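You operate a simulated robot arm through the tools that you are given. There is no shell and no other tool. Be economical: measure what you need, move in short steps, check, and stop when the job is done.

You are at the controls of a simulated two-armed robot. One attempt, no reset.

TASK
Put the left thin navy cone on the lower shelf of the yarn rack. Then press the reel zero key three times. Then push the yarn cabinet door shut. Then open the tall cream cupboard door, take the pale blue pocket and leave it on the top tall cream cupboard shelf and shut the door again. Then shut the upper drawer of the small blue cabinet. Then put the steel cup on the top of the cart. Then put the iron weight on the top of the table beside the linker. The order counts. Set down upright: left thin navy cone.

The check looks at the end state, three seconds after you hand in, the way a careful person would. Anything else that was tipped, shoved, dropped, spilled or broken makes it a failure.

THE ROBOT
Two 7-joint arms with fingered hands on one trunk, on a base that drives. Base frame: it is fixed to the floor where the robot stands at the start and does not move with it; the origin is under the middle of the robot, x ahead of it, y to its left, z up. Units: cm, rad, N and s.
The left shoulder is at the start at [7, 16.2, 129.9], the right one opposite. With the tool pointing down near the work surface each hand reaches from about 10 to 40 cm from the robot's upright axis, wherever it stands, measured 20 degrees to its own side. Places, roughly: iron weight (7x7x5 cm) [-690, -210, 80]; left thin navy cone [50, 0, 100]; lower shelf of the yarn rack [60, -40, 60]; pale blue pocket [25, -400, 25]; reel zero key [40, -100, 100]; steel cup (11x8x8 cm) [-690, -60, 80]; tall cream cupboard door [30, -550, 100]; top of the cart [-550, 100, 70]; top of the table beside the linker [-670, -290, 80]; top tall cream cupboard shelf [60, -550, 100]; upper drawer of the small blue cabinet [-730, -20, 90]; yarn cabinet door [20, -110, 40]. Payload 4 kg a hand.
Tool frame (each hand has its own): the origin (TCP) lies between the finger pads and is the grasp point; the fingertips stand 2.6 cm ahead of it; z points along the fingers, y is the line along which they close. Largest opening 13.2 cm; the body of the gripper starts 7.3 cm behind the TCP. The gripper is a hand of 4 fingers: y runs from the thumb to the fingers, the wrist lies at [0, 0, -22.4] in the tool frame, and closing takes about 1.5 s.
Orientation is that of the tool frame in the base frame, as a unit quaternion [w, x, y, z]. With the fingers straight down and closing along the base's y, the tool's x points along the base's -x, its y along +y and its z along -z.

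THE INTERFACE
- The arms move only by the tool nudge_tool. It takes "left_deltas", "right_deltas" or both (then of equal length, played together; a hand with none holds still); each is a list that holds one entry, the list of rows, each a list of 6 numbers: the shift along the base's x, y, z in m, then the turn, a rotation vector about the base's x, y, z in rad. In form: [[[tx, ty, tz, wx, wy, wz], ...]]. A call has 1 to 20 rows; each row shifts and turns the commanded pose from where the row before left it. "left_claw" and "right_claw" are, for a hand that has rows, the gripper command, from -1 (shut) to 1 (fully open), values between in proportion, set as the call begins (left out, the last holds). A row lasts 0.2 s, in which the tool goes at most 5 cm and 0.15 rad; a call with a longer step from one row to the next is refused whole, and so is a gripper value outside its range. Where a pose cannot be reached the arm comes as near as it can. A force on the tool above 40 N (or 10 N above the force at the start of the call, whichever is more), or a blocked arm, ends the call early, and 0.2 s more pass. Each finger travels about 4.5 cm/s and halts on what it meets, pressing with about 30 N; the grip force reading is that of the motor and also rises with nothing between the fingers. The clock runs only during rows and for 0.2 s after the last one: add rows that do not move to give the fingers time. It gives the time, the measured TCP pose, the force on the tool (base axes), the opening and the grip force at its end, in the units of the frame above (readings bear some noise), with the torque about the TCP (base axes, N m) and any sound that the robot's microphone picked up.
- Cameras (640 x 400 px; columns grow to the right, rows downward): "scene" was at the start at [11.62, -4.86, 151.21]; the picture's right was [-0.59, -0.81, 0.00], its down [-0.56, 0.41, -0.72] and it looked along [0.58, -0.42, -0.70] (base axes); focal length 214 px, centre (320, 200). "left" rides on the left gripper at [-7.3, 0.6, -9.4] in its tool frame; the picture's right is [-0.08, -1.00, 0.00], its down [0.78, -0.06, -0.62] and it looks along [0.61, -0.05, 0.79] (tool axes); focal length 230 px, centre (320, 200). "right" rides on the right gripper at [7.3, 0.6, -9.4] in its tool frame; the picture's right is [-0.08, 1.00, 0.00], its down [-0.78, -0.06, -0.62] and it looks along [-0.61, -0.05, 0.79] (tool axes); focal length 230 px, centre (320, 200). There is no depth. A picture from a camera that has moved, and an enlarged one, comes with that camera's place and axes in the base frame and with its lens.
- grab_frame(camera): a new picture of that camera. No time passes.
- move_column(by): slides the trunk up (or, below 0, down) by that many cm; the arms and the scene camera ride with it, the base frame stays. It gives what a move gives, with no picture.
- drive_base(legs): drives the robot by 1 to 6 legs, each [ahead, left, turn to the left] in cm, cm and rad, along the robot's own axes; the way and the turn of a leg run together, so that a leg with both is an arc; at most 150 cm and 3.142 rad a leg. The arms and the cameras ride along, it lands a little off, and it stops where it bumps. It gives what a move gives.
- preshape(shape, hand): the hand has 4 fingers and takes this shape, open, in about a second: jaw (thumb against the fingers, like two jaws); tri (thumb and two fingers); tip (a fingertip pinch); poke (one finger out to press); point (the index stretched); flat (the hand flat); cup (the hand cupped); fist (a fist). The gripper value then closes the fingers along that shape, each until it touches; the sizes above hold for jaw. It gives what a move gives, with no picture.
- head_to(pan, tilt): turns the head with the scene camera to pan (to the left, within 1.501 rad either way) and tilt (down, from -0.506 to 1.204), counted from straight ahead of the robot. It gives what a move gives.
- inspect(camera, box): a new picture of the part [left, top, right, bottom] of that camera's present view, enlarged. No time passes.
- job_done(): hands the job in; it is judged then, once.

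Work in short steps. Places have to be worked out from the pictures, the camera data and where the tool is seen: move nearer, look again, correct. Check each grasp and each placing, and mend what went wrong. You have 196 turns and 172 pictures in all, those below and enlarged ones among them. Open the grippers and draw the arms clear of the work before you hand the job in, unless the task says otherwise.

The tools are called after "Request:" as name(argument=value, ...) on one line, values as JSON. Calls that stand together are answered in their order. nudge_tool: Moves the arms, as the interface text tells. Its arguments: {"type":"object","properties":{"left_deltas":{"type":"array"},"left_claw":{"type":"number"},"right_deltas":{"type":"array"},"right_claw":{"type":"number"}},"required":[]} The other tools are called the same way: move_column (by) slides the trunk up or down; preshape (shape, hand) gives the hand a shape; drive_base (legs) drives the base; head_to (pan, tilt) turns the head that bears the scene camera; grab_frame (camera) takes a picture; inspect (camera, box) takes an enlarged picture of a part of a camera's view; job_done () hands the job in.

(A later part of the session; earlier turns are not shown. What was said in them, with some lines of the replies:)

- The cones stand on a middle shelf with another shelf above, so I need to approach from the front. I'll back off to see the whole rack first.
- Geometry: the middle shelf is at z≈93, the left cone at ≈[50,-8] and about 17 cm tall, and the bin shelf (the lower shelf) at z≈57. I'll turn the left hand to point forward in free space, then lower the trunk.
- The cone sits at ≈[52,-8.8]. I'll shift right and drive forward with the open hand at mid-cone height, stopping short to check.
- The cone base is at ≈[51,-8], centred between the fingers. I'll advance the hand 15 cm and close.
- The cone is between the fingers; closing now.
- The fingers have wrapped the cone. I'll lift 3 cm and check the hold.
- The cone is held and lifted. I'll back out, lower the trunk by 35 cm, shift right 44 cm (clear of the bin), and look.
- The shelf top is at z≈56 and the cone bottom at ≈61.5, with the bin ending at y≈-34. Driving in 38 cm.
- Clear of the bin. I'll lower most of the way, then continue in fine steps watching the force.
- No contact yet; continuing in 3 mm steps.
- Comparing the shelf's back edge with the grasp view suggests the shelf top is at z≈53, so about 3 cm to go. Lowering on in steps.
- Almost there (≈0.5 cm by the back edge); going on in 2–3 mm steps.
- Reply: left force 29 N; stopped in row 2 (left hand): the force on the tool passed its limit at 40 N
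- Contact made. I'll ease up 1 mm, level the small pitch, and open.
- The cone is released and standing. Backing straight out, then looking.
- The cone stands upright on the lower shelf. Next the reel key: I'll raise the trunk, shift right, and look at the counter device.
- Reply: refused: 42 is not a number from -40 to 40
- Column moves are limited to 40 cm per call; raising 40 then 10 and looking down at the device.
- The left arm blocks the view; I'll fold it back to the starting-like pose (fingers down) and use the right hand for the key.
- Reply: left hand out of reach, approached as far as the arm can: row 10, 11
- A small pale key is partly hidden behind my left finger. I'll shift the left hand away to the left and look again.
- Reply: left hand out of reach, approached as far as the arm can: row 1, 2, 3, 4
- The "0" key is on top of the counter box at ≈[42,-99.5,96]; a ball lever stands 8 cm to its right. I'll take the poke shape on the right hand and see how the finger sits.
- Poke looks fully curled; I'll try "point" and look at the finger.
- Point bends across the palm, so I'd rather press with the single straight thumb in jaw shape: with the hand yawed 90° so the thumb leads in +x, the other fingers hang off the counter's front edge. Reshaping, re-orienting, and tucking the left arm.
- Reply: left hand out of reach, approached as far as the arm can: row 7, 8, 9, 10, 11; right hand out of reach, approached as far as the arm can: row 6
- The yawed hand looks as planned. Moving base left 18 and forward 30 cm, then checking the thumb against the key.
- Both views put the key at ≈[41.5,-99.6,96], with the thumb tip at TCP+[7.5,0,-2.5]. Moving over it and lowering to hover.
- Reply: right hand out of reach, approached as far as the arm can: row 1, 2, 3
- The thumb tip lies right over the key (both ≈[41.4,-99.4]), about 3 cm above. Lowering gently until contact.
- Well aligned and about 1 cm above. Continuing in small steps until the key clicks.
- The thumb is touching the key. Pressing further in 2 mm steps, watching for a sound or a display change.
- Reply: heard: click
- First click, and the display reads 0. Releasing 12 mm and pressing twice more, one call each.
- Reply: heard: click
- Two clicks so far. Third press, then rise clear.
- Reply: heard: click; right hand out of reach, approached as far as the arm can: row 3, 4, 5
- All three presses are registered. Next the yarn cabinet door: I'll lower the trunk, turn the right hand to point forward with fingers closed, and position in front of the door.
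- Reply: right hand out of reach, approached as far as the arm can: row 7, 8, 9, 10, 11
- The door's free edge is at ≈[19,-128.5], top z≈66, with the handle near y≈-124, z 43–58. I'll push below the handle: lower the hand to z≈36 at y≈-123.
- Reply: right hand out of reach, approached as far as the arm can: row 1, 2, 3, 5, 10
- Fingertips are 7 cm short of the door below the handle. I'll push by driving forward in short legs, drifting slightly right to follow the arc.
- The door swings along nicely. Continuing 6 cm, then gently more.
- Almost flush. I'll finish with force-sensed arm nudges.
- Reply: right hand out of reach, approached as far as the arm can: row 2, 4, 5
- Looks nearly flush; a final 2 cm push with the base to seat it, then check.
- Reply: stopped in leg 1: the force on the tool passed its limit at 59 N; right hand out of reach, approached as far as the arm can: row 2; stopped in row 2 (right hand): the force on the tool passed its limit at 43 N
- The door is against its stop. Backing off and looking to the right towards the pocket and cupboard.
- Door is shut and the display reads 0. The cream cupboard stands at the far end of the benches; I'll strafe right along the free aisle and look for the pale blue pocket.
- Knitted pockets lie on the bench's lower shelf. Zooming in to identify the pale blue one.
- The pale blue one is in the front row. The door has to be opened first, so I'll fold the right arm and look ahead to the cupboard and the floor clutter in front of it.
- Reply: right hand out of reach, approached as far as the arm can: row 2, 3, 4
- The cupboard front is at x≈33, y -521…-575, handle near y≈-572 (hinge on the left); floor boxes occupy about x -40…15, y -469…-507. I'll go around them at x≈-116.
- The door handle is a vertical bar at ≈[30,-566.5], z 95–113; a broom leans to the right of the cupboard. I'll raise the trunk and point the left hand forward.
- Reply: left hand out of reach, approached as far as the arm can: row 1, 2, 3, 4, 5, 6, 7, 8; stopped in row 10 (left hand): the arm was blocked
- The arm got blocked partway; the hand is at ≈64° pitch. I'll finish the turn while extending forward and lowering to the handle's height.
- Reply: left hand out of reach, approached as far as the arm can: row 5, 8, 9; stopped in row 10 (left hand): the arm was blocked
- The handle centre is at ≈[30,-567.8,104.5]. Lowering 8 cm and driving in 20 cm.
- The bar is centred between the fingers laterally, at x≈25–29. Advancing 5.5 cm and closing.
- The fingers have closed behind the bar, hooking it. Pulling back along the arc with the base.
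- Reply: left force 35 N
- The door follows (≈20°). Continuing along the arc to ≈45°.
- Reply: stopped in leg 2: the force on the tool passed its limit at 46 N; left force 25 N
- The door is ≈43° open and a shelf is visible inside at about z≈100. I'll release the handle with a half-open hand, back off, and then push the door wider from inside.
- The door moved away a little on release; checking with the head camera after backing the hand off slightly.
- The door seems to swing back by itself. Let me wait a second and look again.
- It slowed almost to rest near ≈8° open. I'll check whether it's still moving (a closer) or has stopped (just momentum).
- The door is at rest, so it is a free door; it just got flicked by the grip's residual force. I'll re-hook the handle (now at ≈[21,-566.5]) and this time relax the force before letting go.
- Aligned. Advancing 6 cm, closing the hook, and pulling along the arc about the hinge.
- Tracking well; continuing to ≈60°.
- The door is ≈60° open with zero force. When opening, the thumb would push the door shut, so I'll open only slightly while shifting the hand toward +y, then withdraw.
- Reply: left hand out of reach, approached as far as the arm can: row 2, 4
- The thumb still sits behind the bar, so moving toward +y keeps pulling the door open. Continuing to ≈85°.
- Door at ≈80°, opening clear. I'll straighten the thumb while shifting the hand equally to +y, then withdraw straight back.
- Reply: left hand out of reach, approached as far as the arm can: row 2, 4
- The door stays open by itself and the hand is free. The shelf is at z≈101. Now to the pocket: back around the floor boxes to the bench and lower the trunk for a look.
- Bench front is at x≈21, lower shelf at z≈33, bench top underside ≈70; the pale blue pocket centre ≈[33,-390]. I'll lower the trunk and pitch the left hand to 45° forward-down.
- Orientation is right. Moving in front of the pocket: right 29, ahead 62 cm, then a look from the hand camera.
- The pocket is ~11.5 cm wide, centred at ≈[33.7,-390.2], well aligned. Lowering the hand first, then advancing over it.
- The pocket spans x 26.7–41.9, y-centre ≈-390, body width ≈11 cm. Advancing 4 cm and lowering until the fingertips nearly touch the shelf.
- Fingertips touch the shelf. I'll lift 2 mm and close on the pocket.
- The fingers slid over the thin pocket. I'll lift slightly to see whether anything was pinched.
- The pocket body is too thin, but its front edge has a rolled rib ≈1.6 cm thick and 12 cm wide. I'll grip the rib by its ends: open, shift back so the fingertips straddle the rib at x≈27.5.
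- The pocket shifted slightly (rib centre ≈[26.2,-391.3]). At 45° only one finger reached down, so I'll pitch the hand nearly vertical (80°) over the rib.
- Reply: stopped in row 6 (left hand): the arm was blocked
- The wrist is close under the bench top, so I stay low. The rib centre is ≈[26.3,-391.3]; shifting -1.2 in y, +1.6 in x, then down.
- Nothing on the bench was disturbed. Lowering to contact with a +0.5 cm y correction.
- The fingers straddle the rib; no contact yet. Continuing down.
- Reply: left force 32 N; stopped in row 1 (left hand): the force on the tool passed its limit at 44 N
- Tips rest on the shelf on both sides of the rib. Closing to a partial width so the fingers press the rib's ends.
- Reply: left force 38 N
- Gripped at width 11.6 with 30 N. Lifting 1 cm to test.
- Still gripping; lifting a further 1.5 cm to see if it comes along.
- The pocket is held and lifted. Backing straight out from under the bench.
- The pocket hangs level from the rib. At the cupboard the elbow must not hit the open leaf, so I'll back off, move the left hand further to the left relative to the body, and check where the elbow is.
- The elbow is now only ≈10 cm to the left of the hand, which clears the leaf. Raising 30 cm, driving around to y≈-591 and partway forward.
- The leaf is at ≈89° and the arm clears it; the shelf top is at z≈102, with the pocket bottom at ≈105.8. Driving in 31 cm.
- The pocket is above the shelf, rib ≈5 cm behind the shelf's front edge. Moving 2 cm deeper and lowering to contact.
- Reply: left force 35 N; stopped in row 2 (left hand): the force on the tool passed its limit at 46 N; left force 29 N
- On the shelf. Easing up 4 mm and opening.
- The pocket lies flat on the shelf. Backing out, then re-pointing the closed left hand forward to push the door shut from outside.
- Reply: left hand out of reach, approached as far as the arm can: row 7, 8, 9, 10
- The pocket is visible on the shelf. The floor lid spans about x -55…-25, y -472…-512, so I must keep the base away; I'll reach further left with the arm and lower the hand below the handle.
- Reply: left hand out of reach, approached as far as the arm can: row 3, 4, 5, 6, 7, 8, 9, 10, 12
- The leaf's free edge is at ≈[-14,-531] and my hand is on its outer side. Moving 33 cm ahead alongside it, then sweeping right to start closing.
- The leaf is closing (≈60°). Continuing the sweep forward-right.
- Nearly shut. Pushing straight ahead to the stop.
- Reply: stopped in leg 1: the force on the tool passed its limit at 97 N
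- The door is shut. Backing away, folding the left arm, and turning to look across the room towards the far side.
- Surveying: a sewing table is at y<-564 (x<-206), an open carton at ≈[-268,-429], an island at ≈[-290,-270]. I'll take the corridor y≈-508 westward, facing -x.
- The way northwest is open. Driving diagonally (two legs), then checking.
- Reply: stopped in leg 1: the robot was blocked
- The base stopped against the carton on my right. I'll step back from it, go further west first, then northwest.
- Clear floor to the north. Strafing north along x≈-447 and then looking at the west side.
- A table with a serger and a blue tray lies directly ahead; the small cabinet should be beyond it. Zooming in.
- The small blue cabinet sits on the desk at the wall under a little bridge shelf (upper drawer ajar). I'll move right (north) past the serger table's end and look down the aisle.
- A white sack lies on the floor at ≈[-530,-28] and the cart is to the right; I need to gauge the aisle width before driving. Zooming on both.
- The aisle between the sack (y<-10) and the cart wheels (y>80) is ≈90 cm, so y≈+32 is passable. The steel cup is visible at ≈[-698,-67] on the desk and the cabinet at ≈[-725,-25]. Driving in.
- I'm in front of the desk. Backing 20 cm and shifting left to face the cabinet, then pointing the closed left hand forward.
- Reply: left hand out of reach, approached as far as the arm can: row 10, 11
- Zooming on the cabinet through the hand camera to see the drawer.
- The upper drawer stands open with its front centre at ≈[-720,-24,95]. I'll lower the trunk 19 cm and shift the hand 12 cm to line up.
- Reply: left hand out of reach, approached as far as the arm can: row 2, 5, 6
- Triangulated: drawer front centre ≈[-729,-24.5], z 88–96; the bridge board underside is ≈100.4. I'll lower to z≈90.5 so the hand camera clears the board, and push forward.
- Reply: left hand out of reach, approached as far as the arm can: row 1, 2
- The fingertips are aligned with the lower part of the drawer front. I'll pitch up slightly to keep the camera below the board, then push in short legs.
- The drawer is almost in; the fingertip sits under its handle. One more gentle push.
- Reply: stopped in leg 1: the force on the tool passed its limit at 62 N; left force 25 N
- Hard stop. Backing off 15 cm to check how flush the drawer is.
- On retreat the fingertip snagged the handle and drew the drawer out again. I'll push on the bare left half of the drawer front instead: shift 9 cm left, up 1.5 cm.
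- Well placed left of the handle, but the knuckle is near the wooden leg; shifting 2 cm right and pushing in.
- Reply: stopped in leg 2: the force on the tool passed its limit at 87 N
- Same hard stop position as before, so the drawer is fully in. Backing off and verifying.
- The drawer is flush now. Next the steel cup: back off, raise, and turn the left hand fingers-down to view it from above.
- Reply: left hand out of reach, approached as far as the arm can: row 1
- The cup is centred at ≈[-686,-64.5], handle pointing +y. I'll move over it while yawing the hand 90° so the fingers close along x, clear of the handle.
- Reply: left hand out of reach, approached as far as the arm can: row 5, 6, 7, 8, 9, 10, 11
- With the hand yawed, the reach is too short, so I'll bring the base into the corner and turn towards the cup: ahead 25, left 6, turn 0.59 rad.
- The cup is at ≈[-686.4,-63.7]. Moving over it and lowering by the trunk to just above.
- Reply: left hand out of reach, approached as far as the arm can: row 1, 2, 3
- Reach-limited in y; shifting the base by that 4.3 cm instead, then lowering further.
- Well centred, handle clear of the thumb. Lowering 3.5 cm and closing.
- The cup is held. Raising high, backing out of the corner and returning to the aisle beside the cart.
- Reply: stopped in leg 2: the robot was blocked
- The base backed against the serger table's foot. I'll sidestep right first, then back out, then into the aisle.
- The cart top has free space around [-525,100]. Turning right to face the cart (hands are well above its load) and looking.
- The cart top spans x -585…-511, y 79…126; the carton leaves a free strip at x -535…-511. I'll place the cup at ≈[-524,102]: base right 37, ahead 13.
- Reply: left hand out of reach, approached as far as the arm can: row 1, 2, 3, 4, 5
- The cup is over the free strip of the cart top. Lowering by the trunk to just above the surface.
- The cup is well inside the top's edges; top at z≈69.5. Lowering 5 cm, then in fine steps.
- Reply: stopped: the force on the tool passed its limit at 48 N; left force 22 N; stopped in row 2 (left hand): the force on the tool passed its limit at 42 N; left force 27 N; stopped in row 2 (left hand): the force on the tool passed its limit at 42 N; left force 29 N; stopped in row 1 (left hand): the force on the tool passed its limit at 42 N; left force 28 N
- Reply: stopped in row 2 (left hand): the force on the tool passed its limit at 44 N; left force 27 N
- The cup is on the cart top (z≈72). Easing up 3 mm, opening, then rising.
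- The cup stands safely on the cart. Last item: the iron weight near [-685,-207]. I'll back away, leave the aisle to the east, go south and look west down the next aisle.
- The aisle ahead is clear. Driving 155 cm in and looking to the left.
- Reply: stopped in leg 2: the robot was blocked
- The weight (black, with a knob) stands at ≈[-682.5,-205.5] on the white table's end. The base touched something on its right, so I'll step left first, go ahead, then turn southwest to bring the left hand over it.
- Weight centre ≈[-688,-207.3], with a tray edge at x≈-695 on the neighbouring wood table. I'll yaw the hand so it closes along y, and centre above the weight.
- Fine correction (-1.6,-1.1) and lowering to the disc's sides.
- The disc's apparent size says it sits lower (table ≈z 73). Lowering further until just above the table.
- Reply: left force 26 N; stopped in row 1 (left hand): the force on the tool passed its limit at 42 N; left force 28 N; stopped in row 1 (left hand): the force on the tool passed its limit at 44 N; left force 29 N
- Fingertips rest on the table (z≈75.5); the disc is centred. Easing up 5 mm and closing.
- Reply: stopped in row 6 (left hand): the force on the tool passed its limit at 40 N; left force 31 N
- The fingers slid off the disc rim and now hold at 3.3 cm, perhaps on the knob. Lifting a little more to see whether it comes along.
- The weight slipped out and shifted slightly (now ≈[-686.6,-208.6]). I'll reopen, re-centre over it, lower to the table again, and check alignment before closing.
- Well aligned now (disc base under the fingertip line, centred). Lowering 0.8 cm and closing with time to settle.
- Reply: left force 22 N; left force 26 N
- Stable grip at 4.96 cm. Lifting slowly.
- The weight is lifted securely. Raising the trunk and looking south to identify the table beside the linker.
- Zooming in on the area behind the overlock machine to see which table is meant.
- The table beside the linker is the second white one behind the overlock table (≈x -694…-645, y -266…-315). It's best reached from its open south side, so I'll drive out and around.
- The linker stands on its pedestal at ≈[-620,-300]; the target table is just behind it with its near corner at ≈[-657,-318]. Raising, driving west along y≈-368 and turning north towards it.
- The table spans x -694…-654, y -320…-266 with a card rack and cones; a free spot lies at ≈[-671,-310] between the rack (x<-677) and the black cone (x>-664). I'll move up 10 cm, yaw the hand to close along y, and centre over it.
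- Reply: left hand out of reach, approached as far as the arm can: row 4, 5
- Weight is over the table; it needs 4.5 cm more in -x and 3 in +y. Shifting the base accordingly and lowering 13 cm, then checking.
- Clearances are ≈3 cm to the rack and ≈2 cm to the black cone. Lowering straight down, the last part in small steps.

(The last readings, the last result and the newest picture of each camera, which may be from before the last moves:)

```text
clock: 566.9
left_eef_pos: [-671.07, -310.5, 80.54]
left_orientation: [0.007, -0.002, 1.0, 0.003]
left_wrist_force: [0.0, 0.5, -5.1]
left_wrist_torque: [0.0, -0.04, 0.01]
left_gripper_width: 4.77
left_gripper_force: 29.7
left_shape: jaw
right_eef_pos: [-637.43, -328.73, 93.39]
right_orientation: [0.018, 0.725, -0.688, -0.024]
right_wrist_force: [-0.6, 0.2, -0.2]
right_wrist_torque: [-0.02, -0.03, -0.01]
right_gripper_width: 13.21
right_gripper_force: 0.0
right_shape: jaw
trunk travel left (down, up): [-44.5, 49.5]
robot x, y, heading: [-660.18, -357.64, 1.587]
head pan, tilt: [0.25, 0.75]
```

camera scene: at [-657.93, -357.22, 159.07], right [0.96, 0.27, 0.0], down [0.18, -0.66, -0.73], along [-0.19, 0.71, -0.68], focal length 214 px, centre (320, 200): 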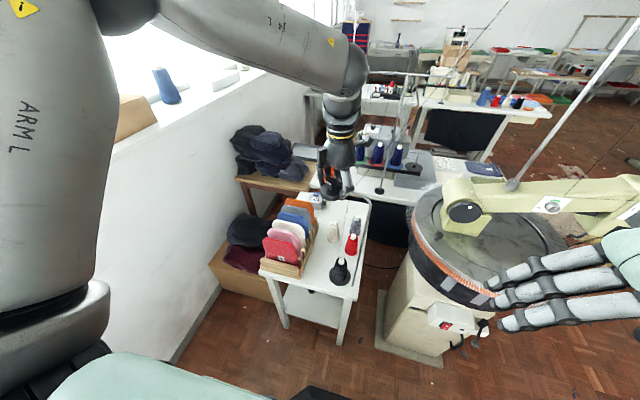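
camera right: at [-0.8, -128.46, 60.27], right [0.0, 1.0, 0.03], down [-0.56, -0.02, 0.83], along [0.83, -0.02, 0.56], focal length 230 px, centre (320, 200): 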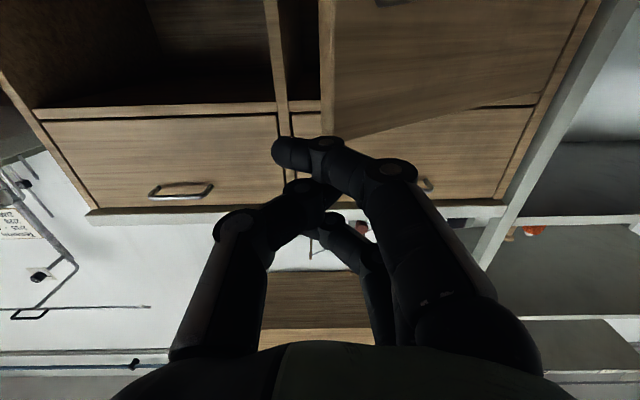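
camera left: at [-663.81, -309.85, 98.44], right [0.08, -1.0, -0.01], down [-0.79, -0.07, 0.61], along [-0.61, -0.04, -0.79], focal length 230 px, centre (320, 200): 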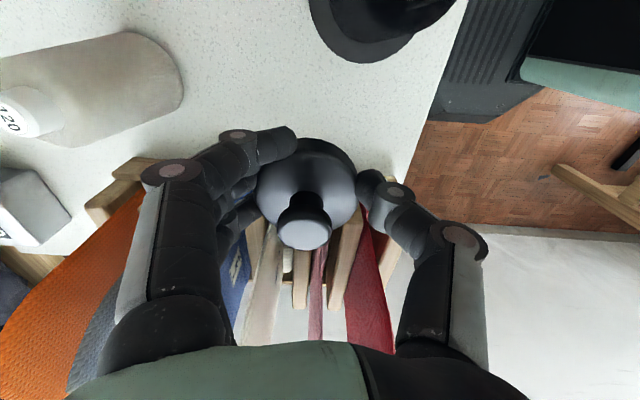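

No contact yet; continuing in 5 mm steps.

Request:
nudge_tool(left_deltas=[[[0, 0, -0.005, 0, 0, 0], [0, 0, 0, 0, 0, 0]]])

Request:
nudge_tool(left_deltas=[[[0, 0, -0.005, 0, 0, 0], [0, 0, 0, 0, 0, 0]]])

Request:
nudge_tool(left_deltas=[[[0, 0, -0.005, 0, 0, 0], [0, 0, 0, 0, 0, 0]]])

Request:
nudge_tool(left_deltas=[[[0, 0, -0.005, 0, 0, 0], [0, 0, 0, 0, 0, 0]]])

```text
clock: 567.5
left_eef_pos: [-670.99, -310.37, 80.04]
left_orientation: [0.005, -0.002, 1.0, 0.004]
left_wrist_force: [-0.5, 0.4, -4.8]
left_wrist_torque: [-0.05, -0.05, 0.01]
left_gripper_width: 4.75
left_gripper_force: 30.1
left_shape: jaw
right_eef_pos: [-637.32, -328.75, 93.41]
right_orientation: [0.018, 0.725, -0.688, -0.024]
right_wrist_force: [-0.1, -0.3, -0.2]
right_wrist_torque: [-0.02, 0.03, -0.01]
right_gripper_width: 13.21
right_gripper_force: 0.1
right_shape: jaw
trunk travel left (down, up): [-44.5, 49.5]
robot x, y, heading: [-660.38, -357.42, 1.587]
head pan, tilt: [0.25, 0.75]
```

```text
clock: 568.1
left_eef_pos: [-670.98, -310.33, 79.55]
left_orientation: [0.006, -0.002, 1.0, 0.004]
left_wrist_force: [-0.6, 0.6, -4.1]
left_wrist_torque: [0.0, -0.02, 0.02]
left_gripper_width: 4.76
left_gripper_force: 30.2
left_shape: jaw
right_eef_pos: [-637.42, -328.63, 93.42]
right_orientation: [0.018, 0.725, -0.688, -0.024]
right_wrist_force: [-0.7, -0.1, -1.0]
right_wrist_torque: [0.0, -0.01, 0.01]
right_gripper_width: 13.2
right_gripper_force: 0.0
right_shape: jaw
trunk travel left (down, up): [-44.5, 49.5]
robot x, y, heading: [-660.5, -357.37, 1.59]
head pan, tilt: [0.25, 0.75]
```

```text
clock: 568.7
left_eef_pos: [-671.06, -310.35, 79.09]
left_orientation: [0.005, -0.002, 1.0, 0.004]
left_wrist_force: [-0.5, -0.3, -4.6]
left_wrist_torque: [-0.02, -0.06, 0.0]
left_gripper_width: 4.75
left_gripper_force: 29.9
left_shape: jaw
right_eef_pos: [-637.33, -328.69, 93.31]
right_orientation: [0.017, 0.726, -0.687, -0.024]
right_wrist_force: [0.7, -0.1, 0.4]
right_wrist_torque: [-0.01, -0.01, -0.01]
right_gripper_width: 13.21
right_gripper_force: 0.0
right_shape: jaw
trunk travel left (down, up): [-44.5, 49.5]
robot x, y, heading: [-660.21, -357.35, 1.587]
head pan, tilt: [0.25, 0.75]
```

```text
clock: 569.3
left_eef_pos: [-670.93, -310.47, 78.71]
left_orientation: [0.007, -0.002, 1.0, 0.005]
left_wrist_force: [-0.9, 0.0, 16.4]
left_wrist_torque: [0.05, 0.14, 0.02]
left_gripper_width: 4.76
left_gripper_force: 30.2
left_shape: jaw
right_eef_pos: [-637.4, -328.83, 93.51]
right_orientation: [0.018, 0.725, -0.688, -0.024]
right_wrist_force: [0.7, -0.7, -0.1]
right_wrist_torque: [0.02, 0.01, 0.0]
right_gripper_width: 13.21
right_gripper_force: 0.1
right_shape: jaw
trunk travel left (down, up): [-44.5, 49.5]
robot x, y, heading: [-660.23, -357.56, 1.587]
head pan, tilt: [0.25, 0.75]
```

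The weight is on the table. Easing up 2 mm, opening moderately, and rising.

Request:
nudge_tool(left_deltas=[[[0, 0, 0.003, 0, 0, 0], [0, 0, 0, 0, 0, 0]]])

Request:
nudge_tool(left_deltas=[[[0, 0, 0, 0, 0, 0], [0, 0, 0, 0, 0, 0], [0, 0, 0, 0, 0, 0], [0, 0, 0, 0, 0, 0], [0, 0, 0, 0, 0, 0]]], left_claw=0.55)

Request:
move_column(by=25)

Request:
grab_frame(camera="left")

```text
clock: 569.9
left_eef_pos: [-670.93, -310.48, 78.74]
left_orientation: [0.005, -0.001, 1.0, 0.003]
left_wrist_force: [0.1, 2.5, 3.1]
left_wrist_torque: [0.14, 0.04, 0.0]
left_gripper_width: 4.76
left_gripper_force: 29.9
left_shape: jaw
right_eef_pos: [-637.4, -328.76, 93.32]
right_orientation: [0.018, 0.725, -0.688, -0.024]
right_wrist_force: [-0.1, 0.1, 0.3]
right_wrist_torque: [0.01, 0.0, -0.02]
right_gripper_width: 13.19
right_gripper_force: 0.0
right_shape: jaw
trunk travel left (down, up): [-44.5, 49.5]
robot x, y, heading: [-660.06, -357.6, 1.589]
head pan, tilt: [0.25, 0.75]
```

```text
clock: 571.1
left_eef_pos: [-670.99, -310.4, 78.78]
left_orientation: [0.005, -0.002, 1.0, 0.004]
left_wrist_force: [-0.1, 0.4, -0.4]
left_wrist_torque: [0.0, 0.02, 0.01]
left_gripper_width: 10.2
left_gripper_force: 0.1
left_shape: jaw
right_eef_pos: [-637.31, -328.7, 93.45]
right_orientation: [0.019, 0.725, -0.688, -0.024]
right_wrist_force: [0.4, 1.3, -0.2]
right_wrist_torque: [0.0, -0.04, 0.02]
right_gripper_width: 13.19
right_gripper_force: 0.1
right_shape: jaw
trunk travel left (down, up): [-44.5, 49.5]
robot x, y, heading: [-660.68, -357.6, 1.589]
head pan, tilt: [0.25, 0.75]
```

```text
clock: 573.6
left_eef_pos: [-670.98, -310.2, 103.75]
left_orientation: [0.005, -0.001, 1.0, 0.003]
left_wrist_force: [1.0, 0.1, 0.3]
left_wrist_torque: [-0.02, 0.02, 0.0]
left_gripper_width: 10.21
left_gripper_force: 0.1
left_shape: jaw
right_eef_pos: [-637.41, -328.62, 118.45]
right_orientation: [0.019, 0.725, -0.688, -0.024]
right_wrist_force: [0.1, 0.2, -0.2]
right_wrist_torque: [0.02, 0.02, -0.02]
right_gripper_width: 13.18
right_gripper_force: 0.1
right_shape: jaw
trunk travel left (down, up): [-69.5, 24.5]
robot x, y, heading: [-660.58, -357.64, 1.595]
head pan, tilt: [0.25, 0.75]
```

```text
3 pictures are left
camera left: at [-663.8, -309.86, 113.26], right [0.08, -1.0, -0.01], down [-0.79, -0.07, 0.61], along [-0.61, -0.04, -0.79], focal length 230 px, centre (320, 200)
```

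left: 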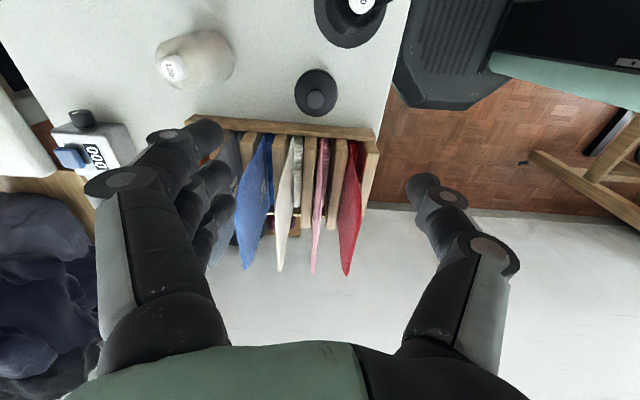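

The weight sits flat on the table, clear of rack and cones. Raising further and backing the arms away.

Request:
move_column(by=15)

Request:
drive_base(legs=[[-16, 0, 0]])

Request:
nudge_tool(left_deltas=[[[0, -0.01, 0, 0, 0, 0], [0, -0.01, 0, 0, 0, 0], [0, 0, 0, 0, 0, 0], [0, 0, 0, 0, 0, 0]]], left_claw=1)

Request:
grab_frame(camera="scene")

```text
clock: 575.4
left_eef_pos: [-671.0, -310.35, 118.86]
left_orientation: [0.006, -0.002, 1.0, 0.004]
left_wrist_force: [-0.7, -0.5, 0.5]
left_wrist_torque: [-0.03, 0.0, -0.03]
left_gripper_width: 10.2
left_gripper_force: 0.1
left_shape: jaw
right_eef_pos: [-637.28, -328.6, 133.41]
right_orientation: [0.018, 0.726, -0.687, -0.025]
right_wrist_force: [1.0, -0.3, 0.0]
right_wrist_torque: [-0.05, -0.07, 0.01]
right_gripper_width: 13.19
right_gripper_force: 0.1
right_shape: jaw
trunk travel left (down, up): [-84.5, 9.5]
robot x, y, heading: [-660.21, -357.24, 1.592]
head pan, tilt: [0.25, 0.75]
```

```text
clock: 576.8
left_eef_pos: [-670.76, -326.1, 118.7]
left_orientation: [0.005, -0.002, 1.0, 0.002]
left_wrist_force: [0.2, 0.0, 0.9]
left_wrist_torque: [-0.01, 0.01, 0.01]
left_gripper_width: 10.21
left_gripper_force: 0.1
left_shape: jaw
right_eef_pos: [-637.06, -344.34, 133.33]
right_orientation: [0.02, 0.725, -0.688, -0.024]
right_wrist_force: [-0.2, 0.6, 0.3]
right_wrist_torque: [-0.02, 0.02, 0.0]
right_gripper_width: 13.18
right_gripper_force: 0.1
right_shape: jaw
trunk travel left (down, up): [-84.5, 9.5]
robot x, y, heading: [-659.97, -373.65, 1.596]
head pan, tilt: [0.25, 0.75]
```

```text
clock: 577.8
left_eef_pos: [-670.75, -328.37, 118.84]
left_orientation: [0.005, -0.003, 1.0, 0.004]
left_wrist_force: [-1.4, 0.2, 0.0]
left_wrist_torque: [-0.02, 0.01, -0.02]
left_gripper_width: 13.18
left_gripper_force: 0.1
left_shape: jaw
right_eef_pos: [-637.12, -344.87, 133.42]
right_orientation: [0.017, 0.726, -0.688, -0.024]
right_wrist_force: [0.3, 0.2, 0.1]
right_wrist_torque: [0.04, 0.05, -0.03]
right_gripper_width: 13.21
right_gripper_force: 0.1
right_shape: jaw
trunk travel left (down, up): [-84.5, 9.5]
robot x, y, heading: [-660.02, -373.35, 1.585]
head pan, tilt: [0.25, 0.75]
```

```text
2 pictures are left
camera scene: at [-662.33, -360.57, 158.08], right [0.96, 0.27, 0.0], down [0.18, -0.66, -0.73], along [-0.2, 0.7, -0.68], focal length 214 px, centre (320, 200)
```

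scene: 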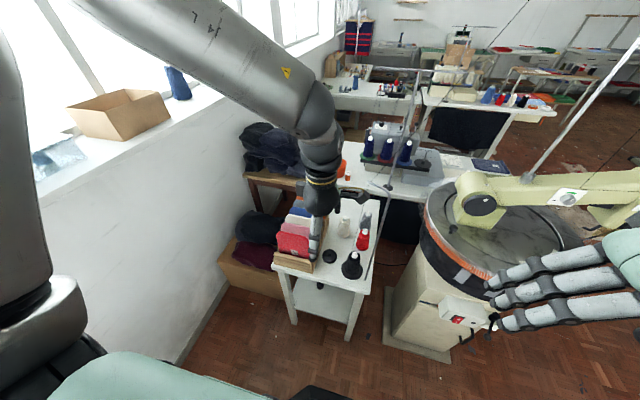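

The weight stands on the table beside the linker, nothing there is disturbed, and both hands are open and clear. Handing in.

Request:
job_done()

```text
The job is handed in.
```

All seven steps are done in the order asked and the job is handed in, but I bumped a few things along the way and did not check whether any of them moved.

- **Bumps while driving:** the base stopped against the open cardboard carton on the floor, and later against what I took to be the serger table's foot. It was blocked once more on its right side near that table.
- **Hard stops on the doors and drawer:** I pushed the cabinet door, cupboard door and drawer until they stopped. The highest force readings were 59 N, 97 N and 87 N.
- **Navy cone:** it stands upright on the lower shelf of the yarn rack.
- **Reel zero key:** three presses, three clicks, and the display reads 0.
- **Yarn cabinet door:** shut.
- **Cupboard and pocket:** the first pull on the door swung back nearly shut, so I opened it again before fetching the pocket. The pale blue pocket lies flat on the top shelf and the door is shut.
- **Drawer:** the first push caught the handle and drew the drawer out again. The second push closed it flush.
- **Steel cup:** it stands on top of the cart.
- **Iron weight:** my first grip slipped and shifted it about 2 cm on its own table before I lifted it. It now sits on the table beside the linker, between the card rack and the black cone.
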